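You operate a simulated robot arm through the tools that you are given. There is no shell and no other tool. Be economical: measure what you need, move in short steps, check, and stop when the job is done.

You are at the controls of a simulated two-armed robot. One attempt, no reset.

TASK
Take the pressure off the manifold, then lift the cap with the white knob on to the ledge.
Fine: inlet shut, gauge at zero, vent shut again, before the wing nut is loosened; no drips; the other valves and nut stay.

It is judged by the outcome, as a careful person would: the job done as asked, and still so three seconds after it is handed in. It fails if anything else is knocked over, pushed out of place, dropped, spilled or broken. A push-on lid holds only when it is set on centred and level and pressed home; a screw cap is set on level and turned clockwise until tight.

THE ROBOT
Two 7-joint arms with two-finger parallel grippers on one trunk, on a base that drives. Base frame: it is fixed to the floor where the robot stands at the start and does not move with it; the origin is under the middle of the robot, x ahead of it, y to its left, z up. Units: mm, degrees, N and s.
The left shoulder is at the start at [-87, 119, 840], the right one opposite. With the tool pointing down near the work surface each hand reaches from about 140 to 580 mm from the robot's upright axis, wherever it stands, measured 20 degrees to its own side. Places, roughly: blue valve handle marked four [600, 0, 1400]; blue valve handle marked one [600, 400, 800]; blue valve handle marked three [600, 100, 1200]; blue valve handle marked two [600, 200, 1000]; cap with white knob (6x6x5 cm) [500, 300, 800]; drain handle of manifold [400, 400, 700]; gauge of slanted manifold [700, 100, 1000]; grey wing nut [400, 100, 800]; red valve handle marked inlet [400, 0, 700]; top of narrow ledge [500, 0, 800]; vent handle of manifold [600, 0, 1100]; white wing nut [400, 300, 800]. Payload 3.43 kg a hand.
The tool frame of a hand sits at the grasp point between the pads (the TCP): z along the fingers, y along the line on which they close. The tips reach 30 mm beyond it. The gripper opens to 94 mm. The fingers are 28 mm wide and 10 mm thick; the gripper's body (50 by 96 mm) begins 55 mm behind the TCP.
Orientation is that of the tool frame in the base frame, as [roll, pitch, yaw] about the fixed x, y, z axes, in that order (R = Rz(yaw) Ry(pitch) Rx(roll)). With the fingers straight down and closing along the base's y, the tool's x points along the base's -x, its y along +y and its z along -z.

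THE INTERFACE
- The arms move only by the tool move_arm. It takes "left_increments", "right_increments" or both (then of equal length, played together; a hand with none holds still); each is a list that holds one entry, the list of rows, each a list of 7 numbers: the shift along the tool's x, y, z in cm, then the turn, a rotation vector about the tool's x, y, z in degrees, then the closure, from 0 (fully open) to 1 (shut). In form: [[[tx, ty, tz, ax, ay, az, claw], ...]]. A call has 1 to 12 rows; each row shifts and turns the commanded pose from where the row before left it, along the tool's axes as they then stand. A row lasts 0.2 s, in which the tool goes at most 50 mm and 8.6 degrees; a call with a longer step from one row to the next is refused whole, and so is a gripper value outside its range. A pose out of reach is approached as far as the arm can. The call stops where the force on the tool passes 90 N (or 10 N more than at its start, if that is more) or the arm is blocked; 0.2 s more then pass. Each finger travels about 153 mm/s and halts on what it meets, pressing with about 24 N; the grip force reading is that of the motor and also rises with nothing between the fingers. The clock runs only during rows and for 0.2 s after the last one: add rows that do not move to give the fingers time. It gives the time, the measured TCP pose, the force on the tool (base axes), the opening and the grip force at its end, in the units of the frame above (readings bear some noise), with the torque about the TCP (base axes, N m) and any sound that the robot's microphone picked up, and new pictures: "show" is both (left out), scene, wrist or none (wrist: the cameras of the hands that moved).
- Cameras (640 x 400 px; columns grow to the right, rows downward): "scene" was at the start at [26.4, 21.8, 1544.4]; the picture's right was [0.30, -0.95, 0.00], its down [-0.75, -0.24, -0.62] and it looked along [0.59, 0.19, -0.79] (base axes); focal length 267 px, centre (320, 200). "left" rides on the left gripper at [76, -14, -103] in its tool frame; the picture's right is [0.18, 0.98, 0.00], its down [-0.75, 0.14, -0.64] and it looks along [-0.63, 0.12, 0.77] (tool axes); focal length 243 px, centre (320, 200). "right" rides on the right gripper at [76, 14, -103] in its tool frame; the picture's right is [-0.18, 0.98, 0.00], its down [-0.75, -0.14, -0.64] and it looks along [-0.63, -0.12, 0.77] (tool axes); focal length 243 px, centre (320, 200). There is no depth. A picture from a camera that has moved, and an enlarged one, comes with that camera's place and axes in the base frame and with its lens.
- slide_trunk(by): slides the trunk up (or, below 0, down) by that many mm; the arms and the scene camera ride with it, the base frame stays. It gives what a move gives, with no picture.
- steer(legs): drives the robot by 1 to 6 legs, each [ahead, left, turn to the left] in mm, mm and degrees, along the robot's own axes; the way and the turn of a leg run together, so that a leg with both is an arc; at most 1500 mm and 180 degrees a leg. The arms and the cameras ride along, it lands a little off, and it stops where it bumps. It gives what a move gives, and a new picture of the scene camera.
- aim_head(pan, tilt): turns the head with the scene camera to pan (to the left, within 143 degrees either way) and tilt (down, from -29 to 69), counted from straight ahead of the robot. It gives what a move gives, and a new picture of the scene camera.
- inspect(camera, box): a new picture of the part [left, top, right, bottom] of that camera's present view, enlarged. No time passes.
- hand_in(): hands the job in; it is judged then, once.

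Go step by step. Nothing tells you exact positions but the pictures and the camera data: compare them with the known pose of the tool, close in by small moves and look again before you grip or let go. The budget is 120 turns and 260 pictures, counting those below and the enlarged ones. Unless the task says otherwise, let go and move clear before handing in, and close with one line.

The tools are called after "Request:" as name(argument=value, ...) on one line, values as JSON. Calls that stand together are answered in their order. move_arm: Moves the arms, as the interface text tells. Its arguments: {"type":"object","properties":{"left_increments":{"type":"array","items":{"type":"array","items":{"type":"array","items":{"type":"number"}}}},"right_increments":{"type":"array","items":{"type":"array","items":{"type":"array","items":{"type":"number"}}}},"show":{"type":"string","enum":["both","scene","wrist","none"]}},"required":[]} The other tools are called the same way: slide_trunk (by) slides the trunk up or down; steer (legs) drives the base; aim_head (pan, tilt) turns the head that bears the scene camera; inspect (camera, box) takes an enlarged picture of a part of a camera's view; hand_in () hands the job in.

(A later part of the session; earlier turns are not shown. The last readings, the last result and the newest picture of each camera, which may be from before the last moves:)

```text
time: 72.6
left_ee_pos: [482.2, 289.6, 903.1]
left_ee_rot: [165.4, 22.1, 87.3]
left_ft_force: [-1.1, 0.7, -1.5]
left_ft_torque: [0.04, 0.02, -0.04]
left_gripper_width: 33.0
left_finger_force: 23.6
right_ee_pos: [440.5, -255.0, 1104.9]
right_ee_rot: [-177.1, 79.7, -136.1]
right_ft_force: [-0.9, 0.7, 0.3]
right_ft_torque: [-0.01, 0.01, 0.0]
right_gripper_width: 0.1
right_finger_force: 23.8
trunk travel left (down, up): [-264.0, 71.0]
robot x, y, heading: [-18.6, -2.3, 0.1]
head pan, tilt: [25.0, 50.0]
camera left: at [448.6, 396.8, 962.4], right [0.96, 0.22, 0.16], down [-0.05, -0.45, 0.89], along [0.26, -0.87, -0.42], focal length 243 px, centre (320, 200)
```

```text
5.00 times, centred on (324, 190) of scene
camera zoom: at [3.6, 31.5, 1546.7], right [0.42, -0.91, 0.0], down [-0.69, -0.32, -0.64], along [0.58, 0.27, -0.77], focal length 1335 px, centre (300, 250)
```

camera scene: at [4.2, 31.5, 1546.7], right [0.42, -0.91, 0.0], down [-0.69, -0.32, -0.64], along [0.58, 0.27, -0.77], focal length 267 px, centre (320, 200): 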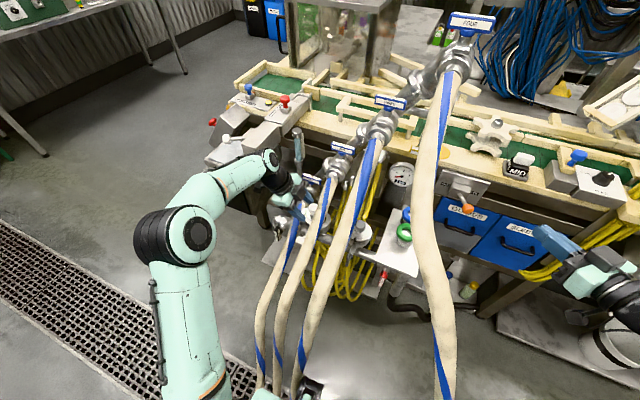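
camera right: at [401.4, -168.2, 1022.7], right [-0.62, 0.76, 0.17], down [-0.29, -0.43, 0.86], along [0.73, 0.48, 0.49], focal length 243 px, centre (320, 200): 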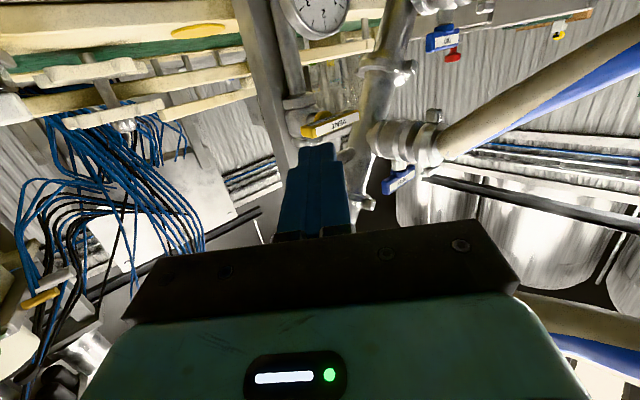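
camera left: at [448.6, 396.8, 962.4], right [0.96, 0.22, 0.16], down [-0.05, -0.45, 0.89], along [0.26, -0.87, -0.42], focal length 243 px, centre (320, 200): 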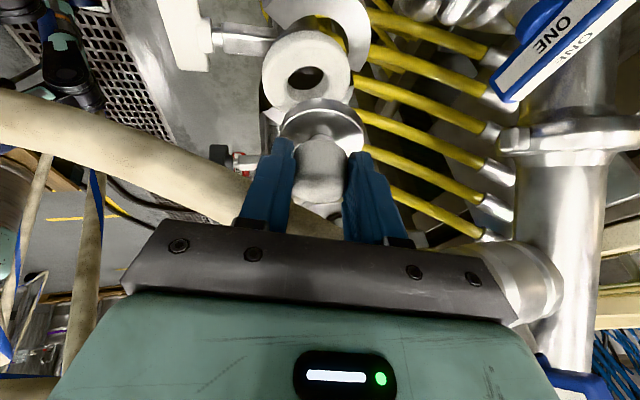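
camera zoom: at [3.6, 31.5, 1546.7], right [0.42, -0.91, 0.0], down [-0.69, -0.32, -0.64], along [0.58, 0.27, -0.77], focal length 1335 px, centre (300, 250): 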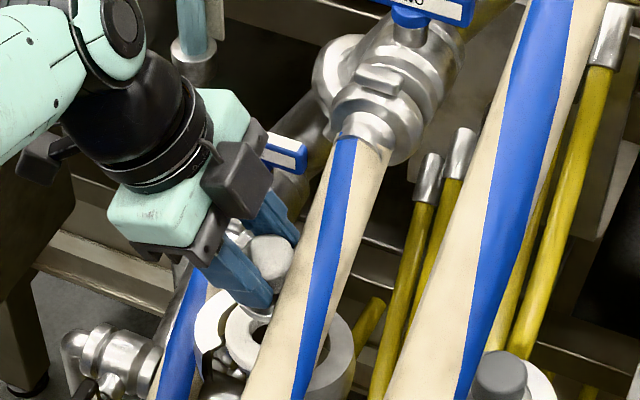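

The cap is off and held. The ledge is best reached from the right, under hose four, so I'll carry the cap up and out over the hoses and hand it over to the right hand in free space.

Request:
move_arm(left_increments=[[[0.14, -0.82, -3.06, 0, 0, 0, 1], [0.14, -0.82, -3.06, 0, 0, 0, 1], [0.14, -0.82, -3.06, 0, 0, 0, 1], [0.14, -0.82, -3.06, 0, 0, 0, 1], [-1.97, -1.57, -2.36, 0, 0, 0, 1], [-1.97, -1.57, -2.36, 0, 0, 0, 1], [-1.97, -1.57, -2.36, 0, 0, 0, 1], [-1.97, -1.57, -2.36, 0, 0, 0, 1], [-1.97, -1.57, -2.36, 0, 0, 0, 1], [-1.97, -1.57, -2.36, 0, 0, 0, 1]]])

```text
time: 74.8
left_ee_pos: [291.1, 278.3, 1152.4]
left_ee_rot: [165.6, 22.1, 87.2]
left_ft_force: [0.7, 0.4, -1.6]
left_ft_torque: [0.03, 0.0, 0.03]
left_gripper_width: 32.7
left_finger_force: 24.1
right_ee_pos: [440.6, -255.0, 1104.9]
right_ee_rot: [-177.0, 79.7, -136.0]
right_ft_force: [0.6, -0.1, -0.7]
right_ft_torque: [0.0, 0.0, -0.04]
right_gripper_width: 0.3
right_finger_force: 24.4
trunk travel left (down, up): [-264.0, 71.0]
robot x, y, heading: [-21.9, -0.9, -0.0]
head pan, tilt: [25.0, 50.0]
camera scene: at [2.8, 31.2, 1546.7], right [0.42, -0.91, 0.0], down [-0.69, -0.32, -0.64], along [0.58, 0.27, -0.77], focal length 267 px, centre (320, 200)
camera left: at [256.8, 386.1, 1211.5], right [0.96, 0.22, 0.16], down [-0.05, -0.45, 0.89], along [0.26, -0.87, -0.42], focal length 243 px, centre (320, 200)
```

scene: 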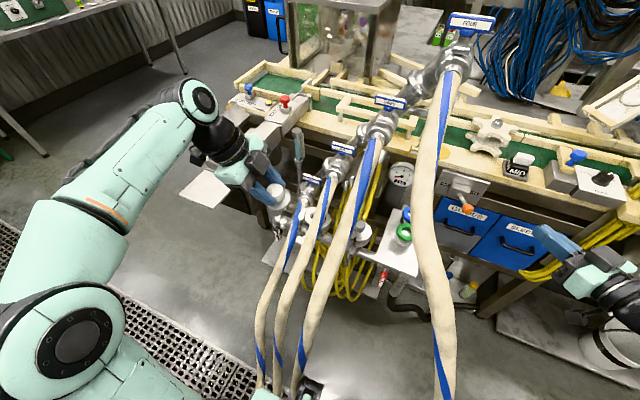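
left: 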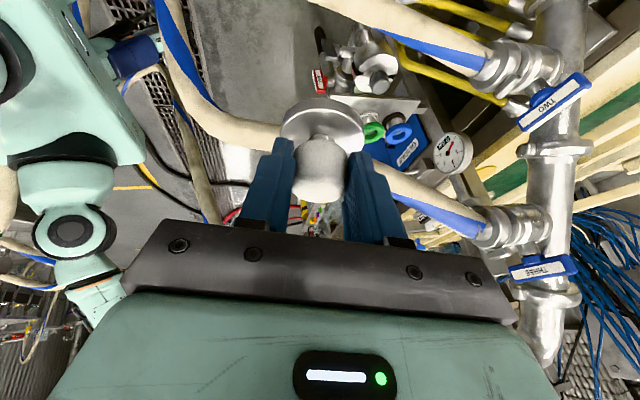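

The cap sits level, with its disc about 57 mm across and 47 mm below the left TCP. I'll raise the trunk a little and bring the cap to the handover point near (215, −10, 1215).

Request:
slide_trunk(by=60)

Request:
move_arm(left_increments=[[[-3.55, -1.01, 0.54, 0, 0, 0, 1], [-3.55, -1.01, 0.54, 0, 0, 0, 1], [-3.55, -1.01, 0.54, 0, 0, 0, 1], [-3.55, -1.01, 0.54, 0, 0, 0, 1], [-3.55, -1.01, 0.54, 0, 0, 0, 1], [-3.55, -1.01, 0.54, 0, 0, 0, 1], [-3.55, -1.01, 0.54, 0, 0, 0, 1]]], show="wrist")

Request:
aim_head(pan=-5, tilt=50)

```text
time: 75.8
left_ee_pos: [291.5, 278.2, 1211.9]
left_ee_rot: [165.3, 22.1, 87.1]
left_ft_force: [-0.6, 0.3, -1.4]
left_ft_torque: [0.04, 0.01, 0.02]
left_gripper_width: 32.6
left_finger_force: 23.8
right_ee_pos: [440.5, -253.4, 1165.2]
right_ee_rot: [-177.0, 79.8, -136.1]
right_ft_force: [0.0, -0.3, 0.2]
right_ft_torque: [0.02, 0.01, 0.01]
right_gripper_width: 0.0
right_finger_force: 23.9
trunk travel left (down, up): [-324.0, 11.0]
robot x, y, heading: [-17.0, -1.4, 0.1]
head pan, tilt: [25.0, 50.0]
```

```text
time: 77.4
left_ee_pos: [220.2, 31.2, 1253.6]
left_ee_rot: [165.4, 22.1, 87.2]
left_ft_force: [-0.4, -0.4, -1.4]
left_ft_torque: [0.03, 0.02, 0.0]
left_gripper_width: 32.9
left_finger_force: 23.7
right_ee_pos: [442.4, -254.7, 1163.4]
right_ee_rot: [-177.2, 79.6, -136.3]
right_ft_force: [0.1, -0.4, -0.5]
right_ft_torque: [0.0, 0.01, 0.03]
right_gripper_width: 0.1
right_finger_force: 24.2
trunk travel left (down, up): [-324.0, 11.0]
robot x, y, heading: [-24.4, 1.3, 0.0]
head pan, tilt: [25.0, 50.0]
camera left: at [186.2, 138.8, 1314.2], right [0.96, 0.22, 0.16], down [-0.05, -0.45, 0.89], along [0.27, -0.87, -0.42], focal length 243 px, centre (320, 200)
```

left: 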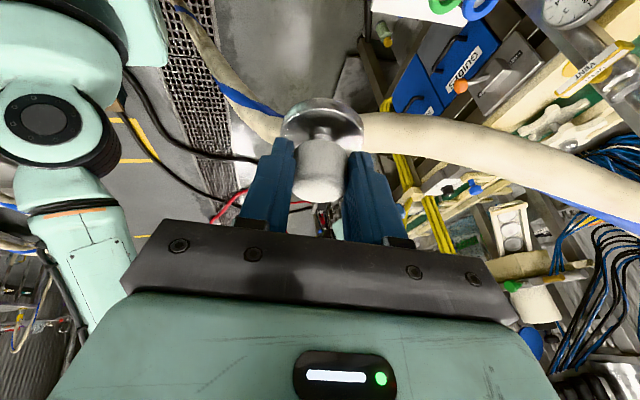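

```text
time: 78.4
left_ee_pos: [221.5, 33.2, 1253.8]
left_ee_rot: [165.4, 22.2, 87.2]
left_ft_force: [-0.2, -0.3, -1.7]
left_ft_torque: [0.01, 0.02, -0.03]
left_gripper_width: 32.8
left_finger_force: 24.2
right_ee_pos: [441.8, -254.5, 1164.0]
right_ee_rot: [-177.1, 79.7, -136.1]
right_ft_force: [-0.2, -0.1, 0.3]
right_ft_torque: [0.0, -0.01, 0.0]
right_gripper_width: 0.0
right_finger_force: 24.5
trunk travel left (down, up): [-324.0, 11.0]
robot x, y, heading: [-21.6, -0.8, -0.2]
head pan, tilt: [-5.0, 50.0]
camera scene: at [9.9, -7.7, 1611.9], right [-0.09, -1.0, 0.0], down [-0.76, 0.07, -0.64], along [0.64, -0.06, -0.77], focal length 267 px, centre (320, 200)
```

scene: 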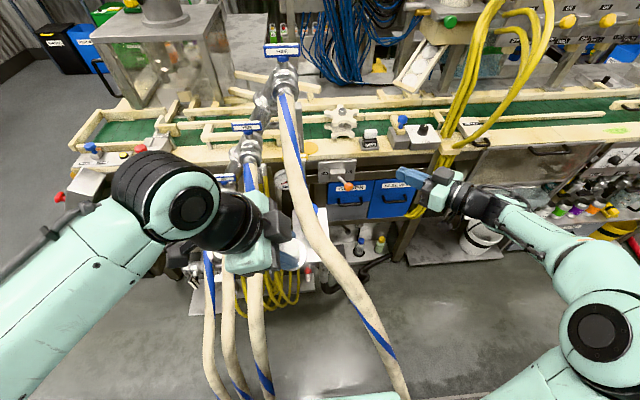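

I'll shift the cap right a little and bring the right hand up, turned to point left and open, on the near side of hose four.

Request:
move_arm(left_increments=[[[-3.24, -0.16, 1.32, 0, 0, 0, 1], [-3.24, -0.16, 1.32, 0, 0, 0, 1]]], show="none")

Request:
move_arm(right_increments=[[[-1.83, 2.37, -2.75, 0, 0, 0, 0.8], [-1.83, 2.37, -2.75, 0, 0, 0, 0.5], [-1.83, 2.37, -2.75, 0, 0, 0, 0.2], [-1.83, 2.37, -2.75, 0, 0, 0, 0.2], [-1.83, 2.37, -2.75, 0, 0, 0, 0.2], [-1.83, 2.37, -2.75, 0, 0, 0, 0.2], [0, 0, 0, -8, 0, -1.5, 0.2], [0, 0, 0, -8, 0, -1.5, 0.2], [0, 0, 0, -8, 0, -1.5, 0.2], [0, 0, 0, -8, 0, -1.5, 0.2], [0, 0, 0, -8, 0, -1.5, 0.2], [0, 0, 0, -8, 0, -1.5, 0.2]]])

```text
time: 79.0
left_ee_pos: [221.5, -38.5, 1253.6]
left_ee_rot: [165.3, 22.1, 87.2]
left_ft_force: [-0.3, 0.5, -1.7]
left_ft_torque: [0.01, 0.02, -0.01]
left_gripper_width: 32.9
left_finger_force: 23.9
right_ee_pos: [442.7, -255.5, 1164.0]
right_ee_rot: [-177.3, 79.7, -136.2]
right_ft_force: [-0.6, -0.9, -0.2]
right_ft_torque: [0.0, -0.04, 0.0]
right_gripper_width: 0.0
right_finger_force: 24.3
trunk travel left (down, up): [-324.0, 11.0]
robot x, y, heading: [-21.7, -1.4, -0.2]
head pan, tilt: [-5.0, 50.0]
```

```text
time: 81.6
left_ee_pos: [221.9, -38.0, 1255.3]
left_ee_rot: [165.4, 22.1, 87.2]
left_ft_force: [0.2, 0.4, -1.6]
left_ft_torque: [0.05, 0.03, 0.0]
left_gripper_width: 32.8
left_finger_force: 24.1
right_ee_pos: [240.6, -239.9, 1300.2]
right_ee_rot: [-177.0, 79.2, -87.1]
right_ft_force: [-0.7, -0.2, -0.1]
right_ft_torque: [0.02, 0.0, 0.0]
right_gripper_width: 75.2
right_finger_force: 0.1
trunk travel left (down, up): [-324.0, 11.0]
robot x, y, heading: [-20.8, 1.0, 0.0]
head pan, tilt: [-5.0, 50.0]
camera scene: at [10.8, -7.9, 1612.0], right [-0.09, -1.0, 0.0], down [-0.76, 0.07, -0.64], along [0.64, -0.06, -0.77], focal length 267 px, centre (320, 200)
camera right: at [227.1, -353.8, 1244.9], right [-0.98, 0.04, 0.17], down [0.13, -0.49, 0.86], along [0.11, 0.87, 0.48], focal length 243 px, centre (320, 200)
```

scene: 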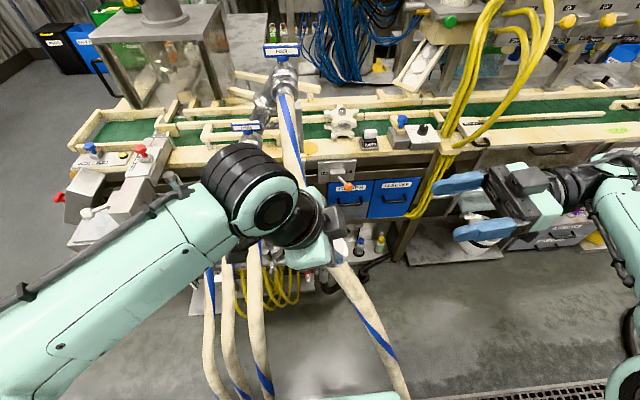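
right: 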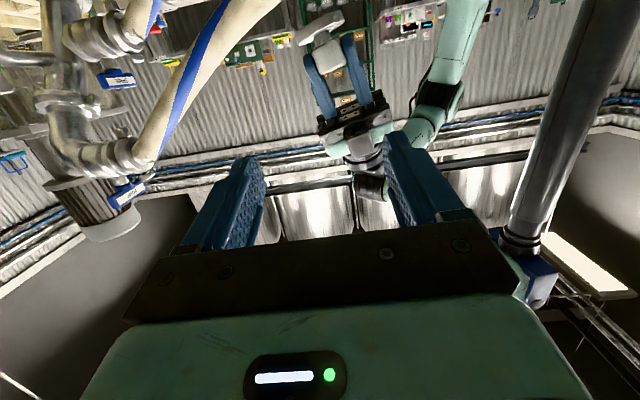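

The right camera can see the cap in the left hand. I'll pitch the right hand down to 53° and look.

Request:
move_arm(right_increments=[[[0, 0, 0, 0, 6.75, 0, 0.2], [0, 0, 0, 0, 6.75, 0, 0.2], [0, 0, 0, 0, 6.75, 0, 0.2], [0, 0, 0, 0, 6.75, 0, 0.2]]], show="none")

Request:
inspect(camera="right", box=[200, 20, 440, 170])

```text
time: 82.6
left_ee_pos: [220.1, -38.3, 1255.3]
left_ee_rot: [165.4, 22.1, 87.2]
left_ft_force: [0.3, -0.1, -1.4]
left_ft_torque: [0.0, 0.01, -0.04]
left_gripper_width: 33.1
left_finger_force: 24.2
right_ee_pos: [239.2, -238.9, 1300.0]
right_ee_rot: [-179.2, 52.2, -89.3]
right_ft_force: [-0.1, 0.3, -0.2]
right_ft_torque: [0.01, -0.01, 0.0]
right_gripper_width: 75.3
right_finger_force: 0.1
trunk travel left (down, up): [-324.0, 11.0]
robot x, y, heading: [-19.2, -0.5, 0.2]
head pan, tilt: [-5.0, 50.0]
```

```text
2.67 times, centred on (320, 95) of right
camera zoom: at [225.6, -365.9, 1303.4], right [-0.98, 0.12, 0.14], down [0.13, -0.04, 0.99], along [0.12, 0.99, 0.03], focal length 647 px, centre (320, 480)
```

zoom: 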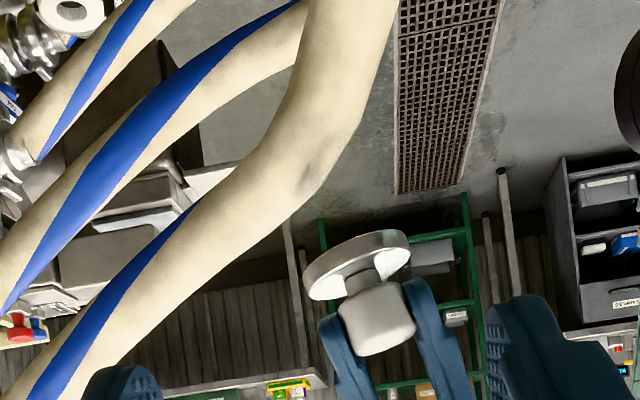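

The cap is tilted about 13° because the left pads are. I'll level the left hand first.

Request:
move_arm(left_increments=[[[0, 0, 0, 6.2, 0.3, -2.53, 1], [0, 0, 0, 6.2, 0.3, -2.53, 1]]], show="none")

Request:
inspect(camera="right", box=[260, 60, 420, 160])

Request:
inspect(camera="left", box=[240, 90, 400, 190])

```text
time: 83.2
left_ee_pos: [221.0, -37.7, 1255.1]
left_ee_rot: [179.9, 22.3, 92.6]
left_ft_force: [0.4, 0.1, -1.7]
left_ft_torque: [0.01, 0.0, 0.01]
left_gripper_width: 33.0
left_finger_force: 23.8
right_ee_pos: [239.9, -239.3, 1300.1]
right_ee_rot: [-179.1, 52.3, -89.4]
right_ft_force: [-0.4, 0.3, -0.6]
right_ft_torque: [0.01, -0.01, 0.0]
right_gripper_width: 75.4
right_finger_force: 0.2
trunk travel left (down, up): [-324.0, 11.0]
robot x, y, heading: [-21.0, 1.0, -0.3]
head pan, tilt: [-5.0, 50.0]
```

```text
4.00 times, centred on (340, 110) of right
camera zoom: at [226.1, -366.2, 1303.2], right [-0.98, 0.12, 0.14], down [0.13, -0.05, 0.99], along [0.12, 0.99, 0.03], focal length 970 px, centre (240, 560)
```

zoom: 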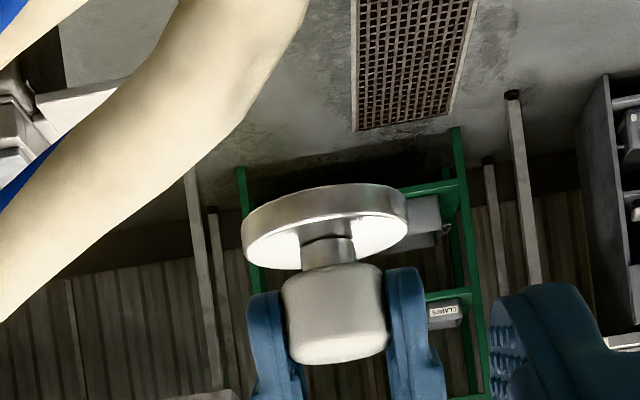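

```text
4.00 times, centred on (320, 140) of left
camera zoom: at [202.0, 69.3, 1320.7], right [0.97, 0.22, -0.07], down [0.16, -0.45, 0.88], along [0.16, -0.87, -0.47], focal length 970 px, centre (320, 440)
```

zoom: 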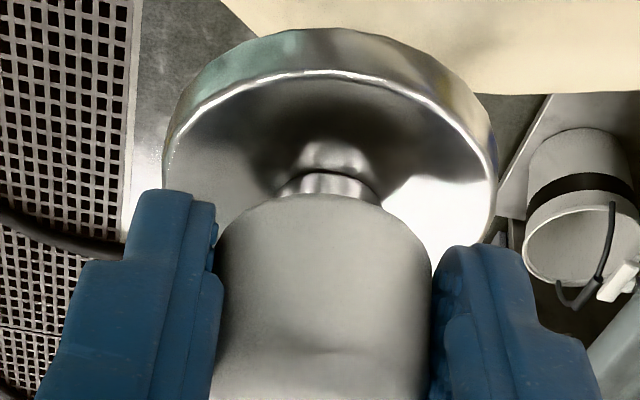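

The cap is level now, but the left fingers lie on the same sides the right fingers need. I'll yaw the left hand 88° so the grips cross, and flatten the right hand a little.

Request:
move_arm(left_increments=[[[0, 0, 0, -3.03, 0, -7.4, 1], [0, 0, 0, -3.03, 0, -7.4, 1], [0, 0, 0, -3.03, 0, -7.4, 1], [0, 0, 0, -3.03, 0, -7.4, 1], [0, 0, 0, -3.03, 0, -7.4, 1], [0, 0, 0, -3.03, 0, -7.4, 1], [0, 0, 0, -3.03, 0, -7.4, 1], [0, 0, 0, -3.03, 0, -7.4, 1], [0, 0, 0, -3.03, 0, -7.4, 1], [0, 0, 0, -3.03, 0, -7.4, 1], [0, 0, 0, -3.03, 0, -7.4, 1]]], right_increments=[[[0, 0, 0, 0, -4, 0, 0.2], [0, 0, 0, 0, -4, 0, 0.2], [0, 0, 0, 0, -4, 0, 0.2], [0, 0, 0, 0, 0, 0, 0.2], [0, 0, 0, 0, 0, 0, 0.2], [0, 0, 0, 0, 0, 0, 0.2], [0, 0, 0, 0, 0, 0, 0.2], [0, 0, 0, 0, 0, 0, 0.2], [0, 0, 0, 0, 0, 0, 0.2], [0, 0, 0, 0, 0, 0, 0.2], [0, 0, 0, 0, 0, 0, 0.2]]], show="scene")

Request:
inspect(camera="right", box=[240, 20, 400, 120])

```text
time: 85.6
left_ee_pos: [221.1, -37.8, 1254.6]
left_ee_rot: [179.9, 22.4, -179.3]
left_ft_force: [-0.2, -0.6, -2.0]
left_ft_torque: [0.03, -0.02, 0.0]
left_gripper_width: 32.6
left_finger_force: 24.2
right_ee_pos: [238.8, -239.2, 1300.5]
right_ee_rot: [-178.7, 64.2, -89.0]
right_ft_force: [0.1, -0.4, -0.1]
right_ft_torque: [-0.02, 0.03, 0.0]
right_gripper_width: 75.1
right_finger_force: 0.1
trunk travel left (down, up): [-324.0, 11.0]
robot x, y, heading: [-19.0, 0.4, -0.1]
head pan, tilt: [-5.0, 50.0]
camera scene: at [10.0, -8.1, 1611.9], right [-0.09, -1.0, 0.0], down [-0.76, 0.07, -0.64], along [0.64, -0.06, -0.77], focal length 267 px, centre (320, 200)
```

scene: 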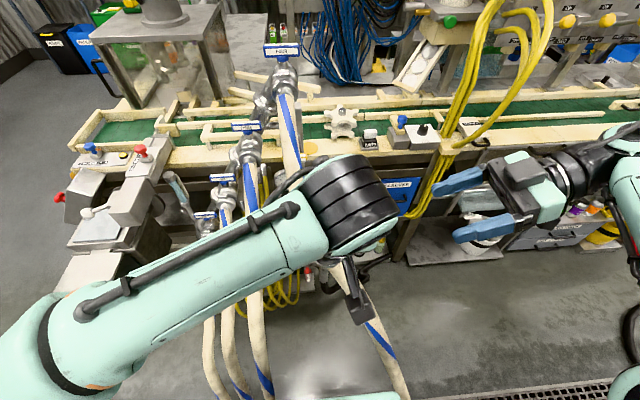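

```text
4.00 times, centred on (320, 70) of right
camera zoom: at [225.8, -364.2, 1276.5], right [-0.98, 0.08, 0.16], down [0.13, -0.25, 0.96], along [0.12, 0.96, 0.24], focal length 970 px, centre (320, 720)
```

zoom: 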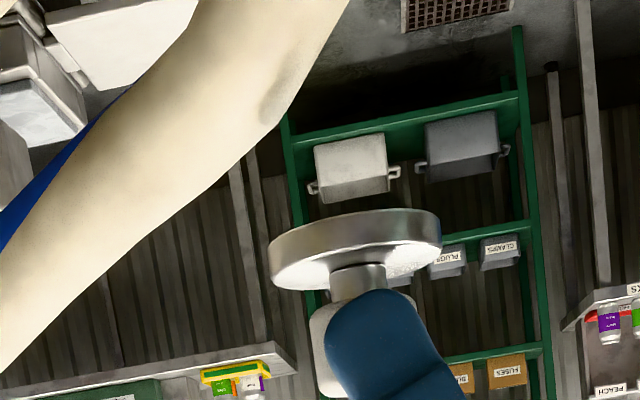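

The grips now cross, and the disc is level at about (230, −38, 1209). I'll bring the right hand to a pre-grasp position.

Request:
move_arm(right_increments=[[[-0.53, 0.33, 2.89, 0, 0, 0, 0.2], [-0.53, 0.33, 2.89, 0, 0, 0, 0.2], [-0.53, 0.33, 2.89, 0, 0, 0, 0.2], [0, 0, 3.0, 0, 0, 0, 0.2]]], show="wrist")

Request:
inspect(camera="right", box=[200, 50, 440, 200])

```text
time: 86.6
left_ee_pos: [221.2, -38.6, 1255.0]
left_ee_rot: [179.9, 22.3, -179.4]
left_ft_force: [0.2, -0.3, -1.8]
left_ft_torque: [0.03, 0.02, -0.01]
left_gripper_width: 33.0
left_finger_force: 24.0
right_ee_pos: [229.5, -127.7, 1262.6]
right_ee_rot: [-178.7, 64.1, -89.0]
right_ft_force: [-0.2, -1.2, -0.5]
right_ft_torque: [-0.01, 0.0, -0.03]
right_gripper_width: 75.2
right_finger_force: 0.0
trunk travel left (down, up): [-324.0, 11.0]
robot x, y, heading: [-23.4, -3.7, 0.2]
head pan, tilt: [-5.0, 50.0]
camera right: at [216.6, -252.1, 1239.1], right [-0.98, 0.08, 0.16], down [0.13, -0.25, 0.96], along [0.12, 0.96, 0.23], focal length 243 px, centre (320, 200)
```

right: 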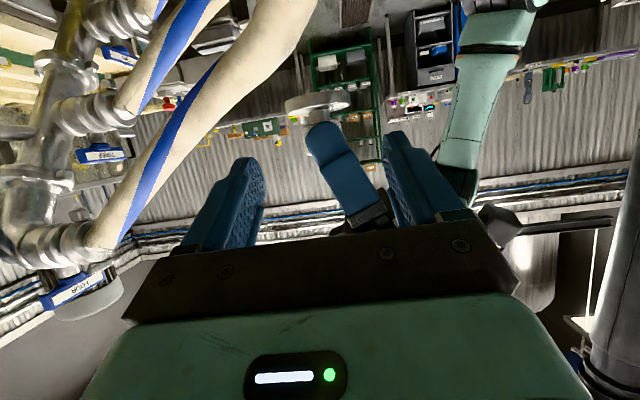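

```text
2.67 times, centred on (320, 125) of right
camera zoom: at [216.6, -252.1, 1239.1], right [-0.98, 0.08, 0.16], down [0.13, -0.25, 0.96], along [0.12, 0.96, 0.23], focal length 647 px, centre (320, 400)
```

zoom: 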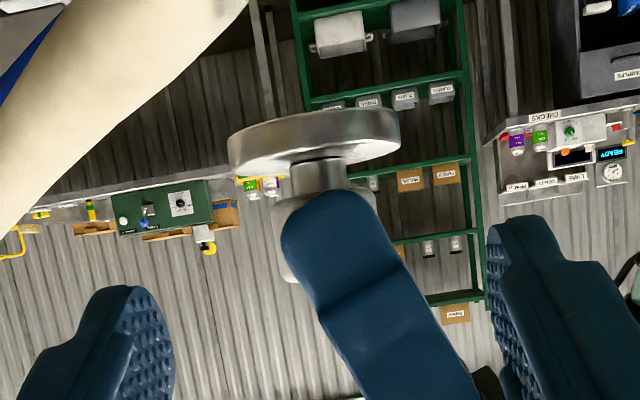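

Aligned. I'll advance 80 mm so the disc comes between the right fingertips.

Request:
move_arm(right_increments=[[[0, -0.08, 2.66, 0, 0, 0, 0.2], [0, -0.08, 2.66, 0, 0, 0, 0.2], [0, -0.08, 2.66, 0, 0, 0, 0.2], [0, 0, 0, 0, 0, 0, 0.2]]], show="none")

Request:
inspect(camera="right", box=[200, 80, 440, 230])

Request:
inspect(camera="left", box=[200, 60, 440, 210])

```text
time: 87.6
left_ee_pos: [221.5, -39.0, 1254.9]
left_ee_rot: [179.9, 22.3, -179.4]
left_ft_force: [0.6, -0.1, -2.0]
left_ft_torque: [-0.02, 0.02, 0.0]
left_gripper_width: 32.7
left_finger_force: 24.0
right_ee_pos: [233.0, -54.0, 1228.2]
right_ee_rot: [-178.6, 64.1, -88.9]
right_ft_force: [-0.1, -0.1, 0.4]
right_ft_torque: [0.01, -0.03, 0.02]
right_gripper_width: 75.2
right_finger_force: 0.0
trunk travel left (down, up): [-324.0, 11.0]
robot x, y, heading: [-19.8, -1.5, -0.1]
head pan, tilt: [-5.0, 50.0]
```

```text
2.67 times, centred on (320, 155) of right
camera zoom: at [219.2, -179.8, 1204.4], right [-0.98, 0.08, 0.16], down [0.13, -0.25, 0.96], along [0.12, 0.96, 0.24], focal length 647 px, centre (320, 320)
```

zoom: 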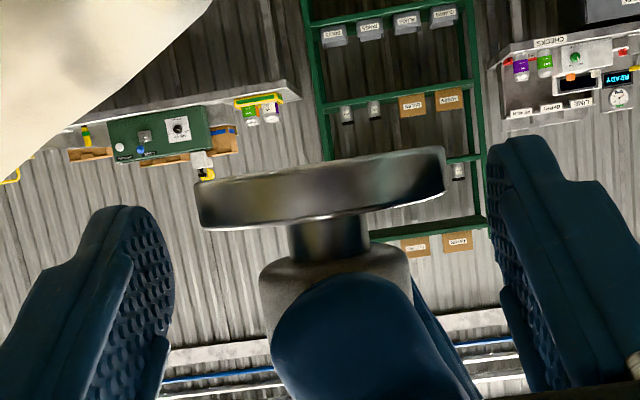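

```text
2.67 times, centred on (320, 135) of left
camera zoom: at [112.2, -55.0, 1320.3], right [-0.18, 0.98, -0.07], down [0.45, 0.14, 0.88], along [0.87, 0.13, -0.47], focal length 647 px, centre (320, 373)
```

zoom: 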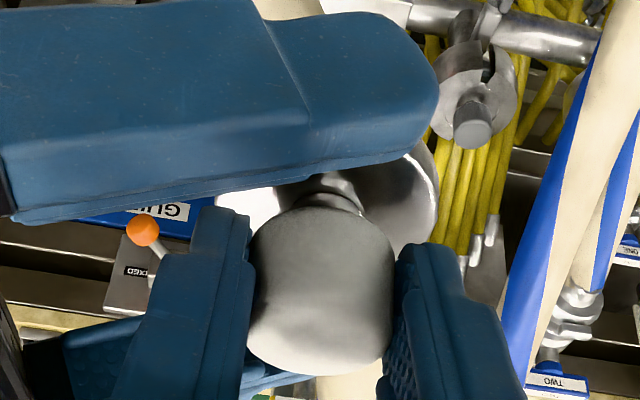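

The disc is between the right fingertips. I'll nudge 3 mm further and close the right hand.

Request:
move_arm(right_increments=[[[0, 0, 0.3, 0, 0, 0, 0.2], [0, 0, 0, 0, 0, 0, 0.35], [0, 0, 0, 0, 0, 0, 0.6], [0, 0, 0, 0, 0, 0, 1], [0, 0, 0, 0, 0, 0, 1], [0, 0, 0, 0, 0, 0, 1]]], show="none")

Request:
inspect(camera="right", box=[200, 80, 440, 230])

Request:
inspect(camera="left", box=[200, 60, 440, 210])

```text
time: 89.0
left_ee_pos: [223.5, -38.1, 1255.0]
left_ee_rot: [179.8, 22.4, -179.3]
left_ft_force: [15.1, 0.5, -2.0]
left_ft_torque: [-0.24, -0.64, 0.03]
left_gripper_width: 32.8
left_finger_force: 23.9
right_ee_pos: [232.3, -51.9, 1228.0]
right_ee_rot: [-178.9, 64.3, -88.9]
right_ft_force: [-15.2, -1.1, 0.5]
right_ft_torque: [0.25, 0.22, 0.15]
right_gripper_width: 53.2
right_finger_force: 24.1
trunk travel left (down, up): [-324.0, 11.0]
robot x, y, heading: [-20.7, -0.4, -0.1]
head pan, tilt: [-5.0, 50.0]
```

```text
2.67 times, centred on (320, 155) of right
camera zoom: at [218.9, -177.0, 1203.6], right [-0.98, 0.08, 0.16], down [0.13, -0.25, 0.96], along [0.12, 0.96, 0.24], focal length 647 px, centre (320, 320)
```

zoom: 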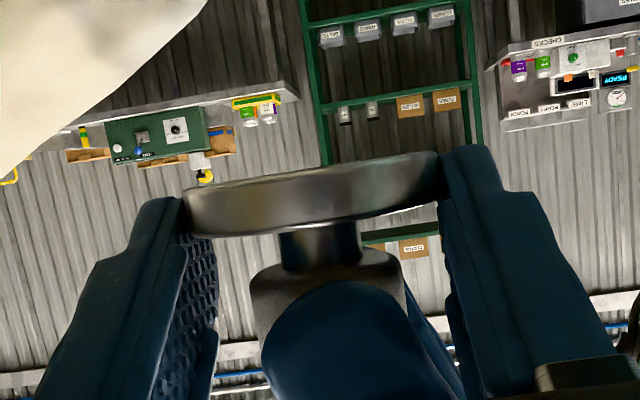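

```text
2.67 times, centred on (320, 135) of left
camera zoom: at [113.0, -54.7, 1320.3], right [-0.18, 0.98, -0.07], down [0.45, 0.15, 0.88], along [0.87, 0.13, -0.47], focal length 647 px, centre (320, 373)
```

zoom: 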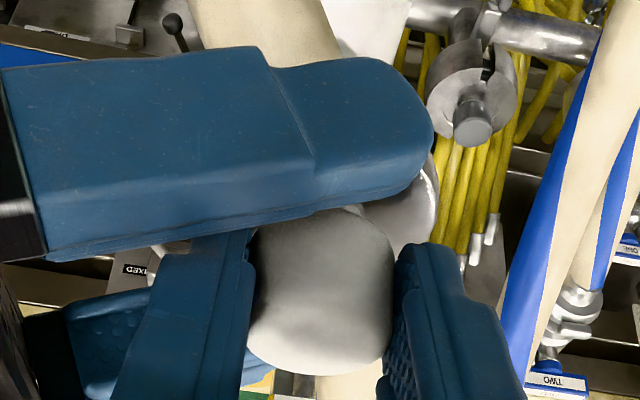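

The right hand holds the disc at 53.2 mm. I'll open the left fingers modestly and retreat along its axis.

Request:
move_arm(left_increments=[[[0, 0, 0, 0, 0, 0, 0.6], [0, 0, 0, 0, 0, 0, 0.45], [0, 0, 0, 0, 0, 0, 0.45], [0, 0, -1, 0, 0, 0, 0.45], [0, 0, -2, 0, 0, 0, 0.45], [0, 0, -3, 0, 0, 0, 0.45], [0, 0, -4, 0, 0, 0, 0.45]]], show="wrist")

Request:
inspect(camera="right", box=[200, 80, 440, 230])

```text
time: 90.6
left_ee_pos: [182.1, -39.3, 1346.6]
left_ee_rot: [180.0, 22.3, -179.5]
left_ft_force: [0.0, 0.5, 0.5]
left_ft_torque: [0.02, 0.01, 0.0]
left_gripper_width: 51.4
left_finger_force: 0.1
right_ee_pos: [232.7, -53.4, 1228.4]
right_ee_rot: [-178.6, 64.2, -89.1]
right_ft_force: [-0.2, -1.0, 0.3]
right_ft_torque: [-0.01, 0.01, 0.03]
right_gripper_width: 52.5
right_finger_force: 23.7
trunk travel left (down, up): [-324.0, 11.0]
robot x, y, heading: [-18.3, 0.3, 0.0]
head pan, tilt: [-5.0, 50.0]
camera left: at [72.8, -55.6, 1412.7], right [-0.18, 0.98, -0.07], down [0.45, 0.14, 0.88], along [0.87, 0.13, -0.47], focal length 243 px, centre (320, 200)
```

left: 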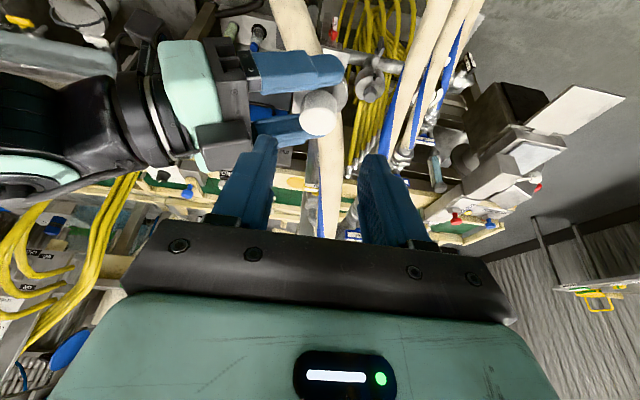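

```text
2.67 times, centred on (320, 155) of right
camera zoom: at [219.2, -177.7, 1203.6], right [-0.98, 0.08, 0.16], down [0.13, -0.25, 0.96], along [0.12, 0.96, 0.24], focal length 647 px, centre (320, 320)
```

zoom: 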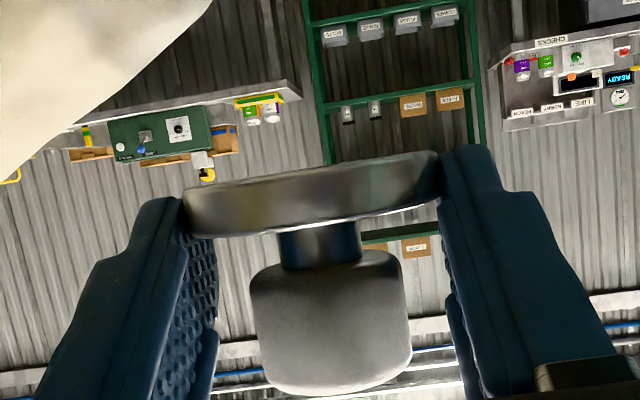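

The right hand holds the cap alone, level and steady. I'll move both hands apart.

Request:
move_arm(left_increments=[[[0, 4, -0.5, 0, 0, 0, 0.45], [0, 5, 0, 0, 0, 0, 0.45], [0, 5, 0, 0, 0, 0, 0.45], [0, 5, 0, 0, 0, 0, 0.45], [0, 5, 0, 0, 0, 0, 0.45], [0, 4, 0, 0, 0, 0, 0.45]]], right_increments=[[[0.5, 0, -1.7, 0, 0, 0, 1], [1.03, 0, -3.5, 0, 0, 0, 1], [1.03, 0, -3.5, 0, 0, 0, 1], [1.03, 0, -3.5, 0, 0, 0, 1], [1.03, 0, -3.5, 0, 0, 0, 1], [0.5, 0, -1.7, 0, 0, 0, 1]]], show="scene")

Request:
inspect(camera="scene", box=[240, 140, 400, 240])

```text
time: 92.0
left_ee_pos: [177.6, 241.4, 1350.3]
left_ee_rot: [180.0, 22.3, -179.4]
left_ft_force: [0.5, -0.1, -0.2]
left_ft_torque: [-0.03, 0.01, -0.01]
left_gripper_width: 51.7
left_finger_force: 0.0
right_ee_pos: [232.5, -231.3, 1257.3]
right_ee_rot: [-178.6, 64.1, -88.9]
right_ft_force: [0.5, 0.2, -2.6]
right_ft_torque: [-0.03, 0.01, -0.03]
right_gripper_width: 52.8
right_finger_force: 23.6
trunk travel left (down, up): [-324.0, 11.0]
robot x, y, heading: [-23.0, 0.2, 0.1]
head pan, tilt: [-5.0, 50.0]
camera scene: at [9.8, -7.3, 1611.9], right [-0.09, -1.0, 0.0], down [-0.76, 0.07, -0.64], along [0.64, -0.06, -0.77], focal length 267 px, centre (320, 200)
```

scene: 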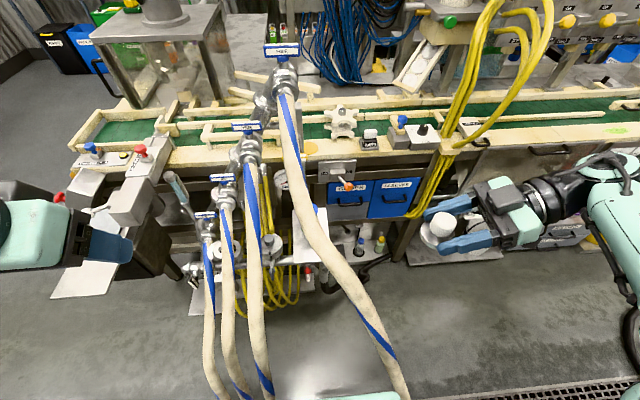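

```text
4.00 times, centred on (320, 190) of scene
camera zoom: at [9.8, -7.3, 1611.9], right [-0.09, -1.0, 0.0], down [-0.76, 0.07, -0.64], along [0.64, -0.06, -0.77], focal length 1068 px, centre (320, 240)
```

zoom: 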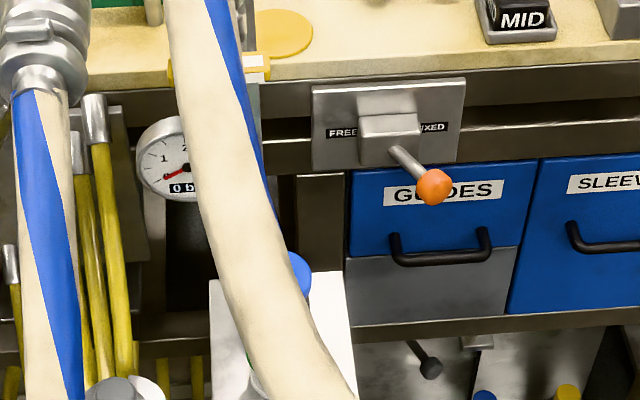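

Vent level and gauge at 0. Next I'll move the right hand forward on the right side and lower the trunk.

Request:
move_arm(left_increments=[[[0, 1.5, 0, 0, 0, 0, 0.45], [0, 1.5, 0, 0, 0, 0, 0.45], [0, 1.5, 0, 0, 0, 0, 0.45], [0, 1.5, 0, 0, 0, 0, 0.45], [0, 1.5, 0, 0, 0, 0, 0.45], [0, 1.5, 0, 0, 0, 0, 0.45]]], right_increments=[[[1.82, -3.45, 0.33, 0, 0, 0, 1], [1.82, -3.45, 0.33, 0, 0, 0, 1], [1.82, -3.45, 0.33, 0, 0, 0, 1], [1.82, -3.45, 0.33, 0, 0, 0, 1], [1.82, -3.45, 0.33, 0, 0, 0, 1], [1.82, -3.45, 0.33, 0, 0, 0, 1]]], show="none")

Request:
slide_trunk(by=-150)

Request:
aim_head(pan=-10, tilt=55)

```text
time: 93.4
left_ee_pos: [179.9, 330.1, 1352.6]
left_ee_rot: [179.9, 22.3, -179.6]
left_ft_force: [0.1, -0.2, -0.5]
left_ft_torque: [-0.01, 0.03, 0.03]
left_gripper_width: 51.6
left_finger_force: 0.0
right_ee_pos: [442.3, -262.6, 1152.1]
right_ee_rot: [-178.8, 64.2, -89.0]
right_ft_force: [-0.1, -0.2, -1.9]
right_ft_torque: [-0.01, -0.02, 0.0]
right_gripper_width: 52.7
right_finger_force: 24.5
trunk travel left (down, up): [-324.0, 11.0]
robot x, y, heading: [-21.7, 0.1, 0.0]
head pan, tilt: [-5.0, 50.0]
```

```text
time: 95.1
left_ee_pos: [178.1, 330.7, 1202.7]
left_ee_rot: [179.9, 22.3, -179.5]
left_ft_force: [-0.7, 0.5, 0.6]
left_ft_torque: [-0.03, -0.02, 0.03]
left_gripper_width: 51.7
left_finger_force: 0.1
right_ee_pos: [428.8, -262.2, 987.6]
right_ee_rot: [176.9, 64.1, -93.1]
right_ft_force: [-1.0, 0.3, -2.1]
right_ft_torque: [-0.03, 0.01, 0.02]
right_gripper_width: 52.6
right_finger_force: 24.8
trunk travel left (down, up): [-174.0, 161.0]
robot x, y, heading: [-22.8, 0.4, -0.0]
head pan, tilt: [-5.0, 50.0]
```

```text
time: 95.8
left_ee_pos: [176.5, 329.9, 1202.8]
left_ee_rot: [180.0, 22.4, -179.4]
left_ft_force: [-0.5, 0.1, -0.8]
left_ft_torque: [0.01, 0.0, 0.0]
left_gripper_width: 51.8
left_finger_force: 0.0
right_ee_pos: [430.5, -262.9, 987.2]
right_ee_rot: [176.9, 64.2, -93.0]
right_ft_force: [-0.4, -0.3, -1.6]
right_ft_torque: [-0.02, -0.01, 0.01]
right_gripper_width: 52.9
right_finger_force: 23.3
trunk travel left (down, up): [-174.0, 161.0]
robot x, y, heading: [-27.4, -2.4, -0.2]
head pan, tilt: [-10.0, 55.0]
camera scene: at [9.0, -13.6, 1451.5], right [-0.17, -0.98, 0.0], down [-0.81, 0.14, -0.57], along [0.57, -0.1, -0.82], focal length 267 px, centre (320, 200)
```

scene: 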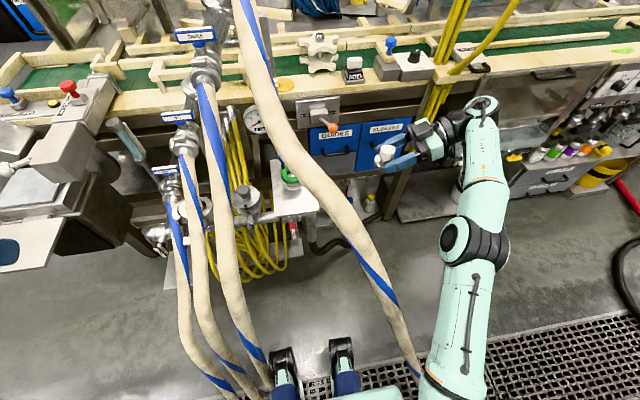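

I'll zoom in on the ledge to pick the landing spot.

Request:
inspect(camera="scene", box=[240, 130, 400, 230])

Request:
inspect(camera="right", box=[160, 0, 480, 200])

```text
4.00 times, centred on (320, 180) of scene
camera zoom: at [9.0, -13.6, 1451.5], right [-0.17, -0.98, 0.0], down [-0.81, 0.14, -0.57], along [0.57, -0.1, -0.82], focal length 1068 px, centre (320, 280)
```

zoom: 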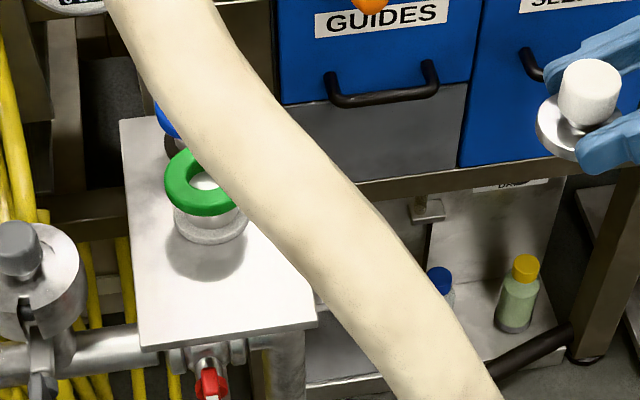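

```text
2.00 times, centred on (320, 100) of right
camera zoom: at [415.3, -387.0, 963.4], right [-0.98, 0.08, 0.19], down [0.16, -0.25, 0.95], along [0.13, 0.96, 0.23], focal length 485 px, centre (320, 400)
```

zoom: 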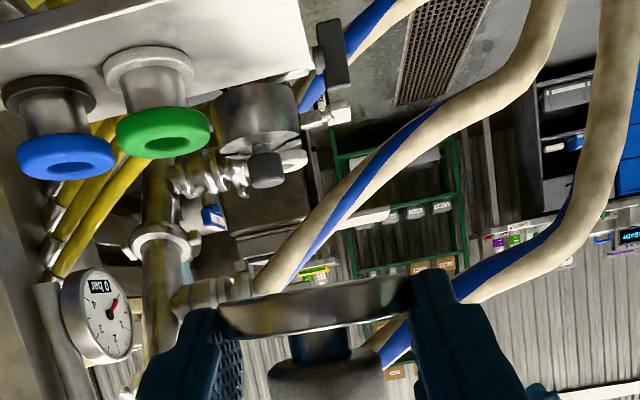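

The landing zone is free: the plate spans y −86…43 from x 430, and the jar starts at x 513. I'll set the disc at (468, −40), moving first to the right of the ledge.

Request:
move_arm(right_increments=[[[2.15, -1.0, 2.79, 0, 0, 0, 1], [2.15, -1.0, 2.79, 0, 0, 0, 1], [2.15, -1.0, 2.79, 0, 0, 0, 1], [2.15, -1.0, 2.79, 0, 0, 0, 1]]], show="scene")

Request:
inspect(camera="right", box=[160, 0, 480, 200])

```text
time: 96.8
left_ee_pos: [178.4, 329.8, 1203.4]
left_ee_rot: [179.9, 22.2, -179.5]
left_ft_force: [0.0, -0.1, 1.0]
left_ft_torque: [-0.05, 0.02, 0.03]
left_gripper_width: 51.7
left_finger_force: 0.1
right_ee_pos: [466.7, -199.4, 859.6]
right_ee_rot: [176.9, 64.2, -93.0]
right_ft_force: [0.2, 1.1, -1.4]
right_ft_torque: [-0.04, 0.0, -0.03]
right_gripper_width: 52.7
right_finger_force: 24.1
trunk travel left (down, up): [-174.0, 161.0]
robot x, y, heading: [-21.7, -0.9, 0.0]
head pan, tilt: [-10.0, 55.0]
camera scene: at [9.4, -13.5, 1451.5], right [-0.17, -0.98, 0.0], down [-0.81, 0.14, -0.57], along [0.56, -0.1, -0.82], focal length 267 px, centre (320, 200)
```

scene: 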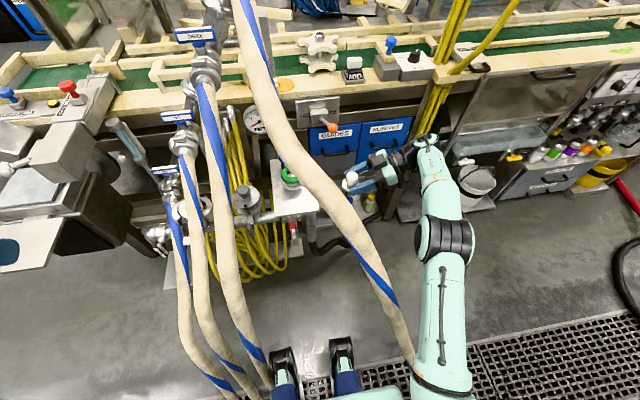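

```text
2.00 times, centred on (320, 100) of right
camera zoom: at [453.2, -323.4, 836.2], right [-0.98, 0.08, 0.19], down [0.16, -0.25, 0.95], along [0.13, 0.96, 0.23], focal length 485 px, centre (320, 400)
```

zoom: 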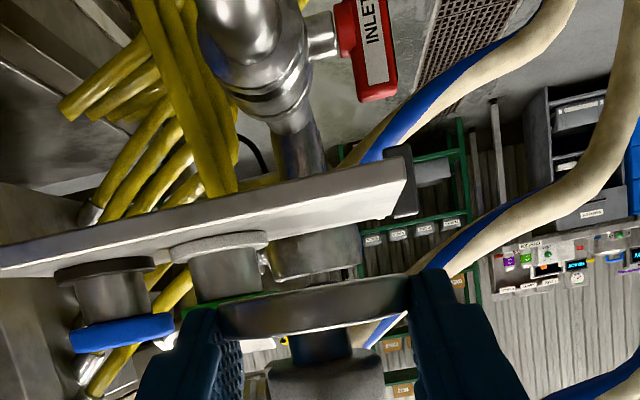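

Clear so far. Moving in over the ledge at a safe height.

Request:
move_arm(right_increments=[[[-1.24, -0.02, 3.43, 0, 0, 0, 1], [-1.24, -0.02, 3.43, 0, 0, 0, 1], [-1.24, -0.02, 3.43, 0, 0, 0, 1], [-1.24, -0.02, 3.43, 0, 0, 0, 1]]], show="scene")

Request:
inspect(camera="scene", box=[240, 130, 400, 230])

Request:
inspect(camera="right", box=[160, 0, 480, 200])

```text
time: 97.8
left_ee_pos: [177.5, 330.8, 1201.8]
left_ee_rot: [180.0, 22.3, -179.4]
left_ft_force: [0.1, -0.5, 0.0]
left_ft_torque: [-0.01, -0.01, 0.0]
left_gripper_width: 51.7
left_finger_force: 0.0
right_ee_pos: [469.5, -53.5, 846.0]
right_ee_rot: [177.0, 64.1, -93.0]
right_ft_force: [-1.0, 0.3, -2.3]
right_ft_torque: [-0.01, 0.0, 0.01]
right_gripper_width: 52.5
right_finger_force: 24.0
trunk travel left (down, up): [-174.0, 161.0]
robot x, y, heading: [-21.2, -0.7, 0.3]
head pan, tilt: [-10.0, 55.0]
camera scene: at [8.9, -13.0, 1451.5], right [-0.17, -0.98, 0.0], down [-0.81, 0.14, -0.57], along [0.56, -0.1, -0.82], focal length 267 px, centre (320, 200)
```

scene: 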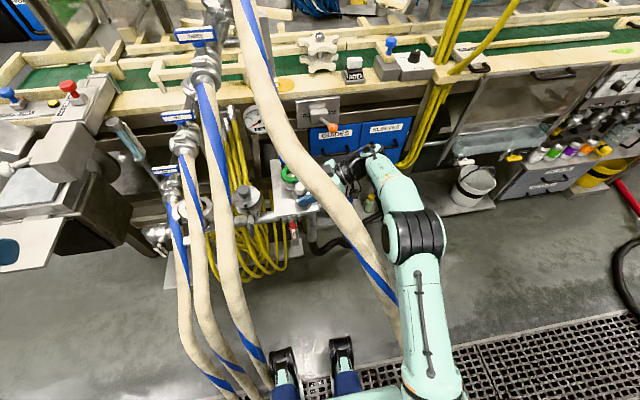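

```text
4.00 times, centred on (320, 180) of scene
camera zoom: at [8.9, -13.0, 1451.5], right [-0.17, -0.98, 0.0], down [-0.81, 0.14, -0.57], along [0.56, -0.1, -0.82], focal length 1068 px, centre (320, 280)
```

zoom: 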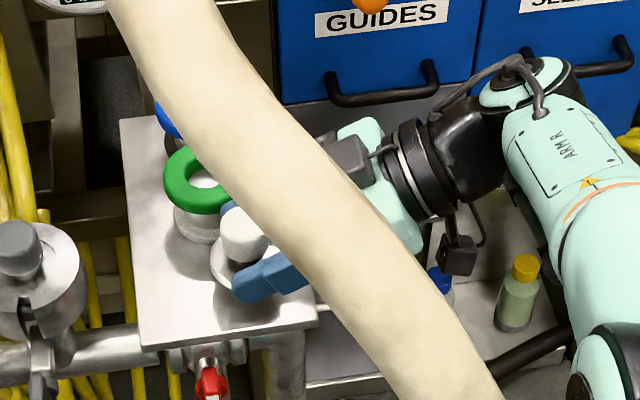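

```text
2.00 times, centred on (320, 100) of right
camera zoom: at [454.1, -178.4, 822.1], right [-0.98, 0.08, 0.19], down [0.16, -0.25, 0.95], along [0.13, 0.96, 0.23], focal length 485 px, centre (320, 400)
```

zoom: 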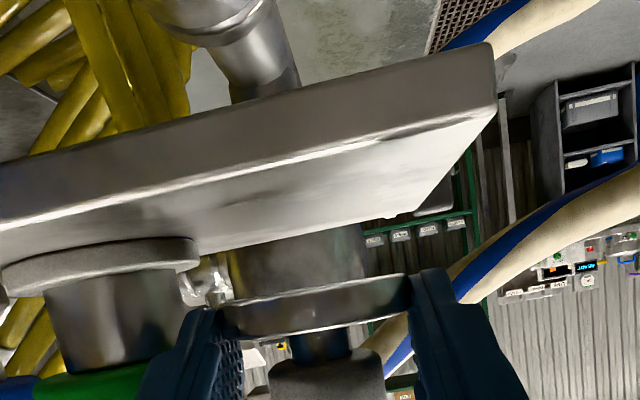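

The rear finger is only a few millimetres from the jar, so I'll shift 8 mm toward me and 6 mm right, then lower most of the way.

Request:
move_arm(right_increments=[[[0.28, 0.8, -0.54, 0, 0, 0, 1], [0.7, -0.02, 0.34, 0, 0, 0, 1], [0.7, -0.02, 0.34, 0, 0, 0, 1], [0.4, 0, 0.2, 0, 0, 0, 1]]], show="none")

Request:
inspect(camera="right", box=[160, 0, 480, 200])

Request:
inspect(camera="scene", box=[260, 160, 340, 220])

```text
time: 98.8
left_ee_pos: [176.3, 330.8, 1202.4]
left_ee_rot: [179.9, 22.5, -179.3]
left_ft_force: [0.7, -0.4, 0.0]
left_ft_torque: [0.0, 0.04, 0.01]
left_gripper_width: 51.7
left_finger_force: 0.1
right_ee_pos: [460.8, -59.5, 825.8]
right_ee_rot: [177.1, 64.4, -92.8]
right_ft_force: [0.0, -0.8, 3.8]
right_ft_torque: [0.07, -0.19, -0.04]
right_gripper_width: 52.6
right_finger_force: 23.4
trunk travel left (down, up): [-174.0, 161.0]
robot x, y, heading: [-16.4, 0.5, -0.2]
head pan, tilt: [-10.0, 55.0]
```

```text
2.00 times, centred on (320, 100) of right
camera zoom: at [445.8, -184.7, 802.7], right [-0.98, 0.08, 0.19], down [0.16, -0.25, 0.95], along [0.13, 0.96, 0.23], focal length 485 px, centre (320, 400)
```

zoom: 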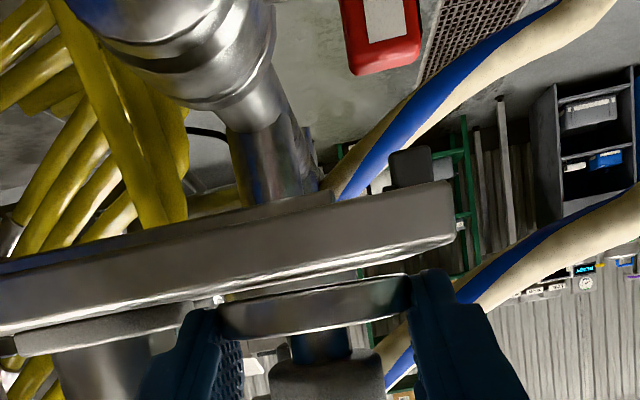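

```text
6.67 times, centred on (300, 190) of scene
camera zoom: at [8.5, -13.6, 1451.6], right [-0.17, -0.98, 0.0], down [-0.81, 0.14, -0.57], along [0.57, -0.1, -0.82], focal length 1780 px, centre (453, 267)
```

zoom: 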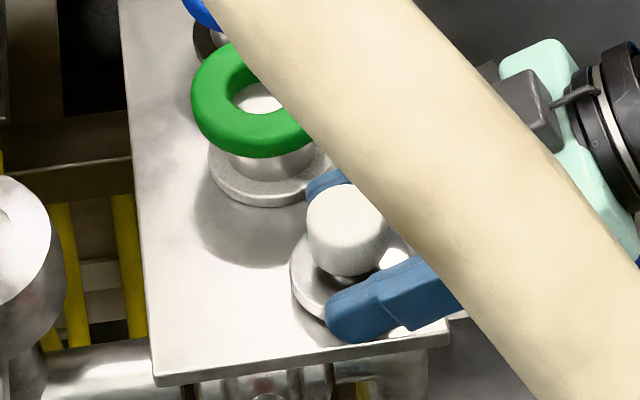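

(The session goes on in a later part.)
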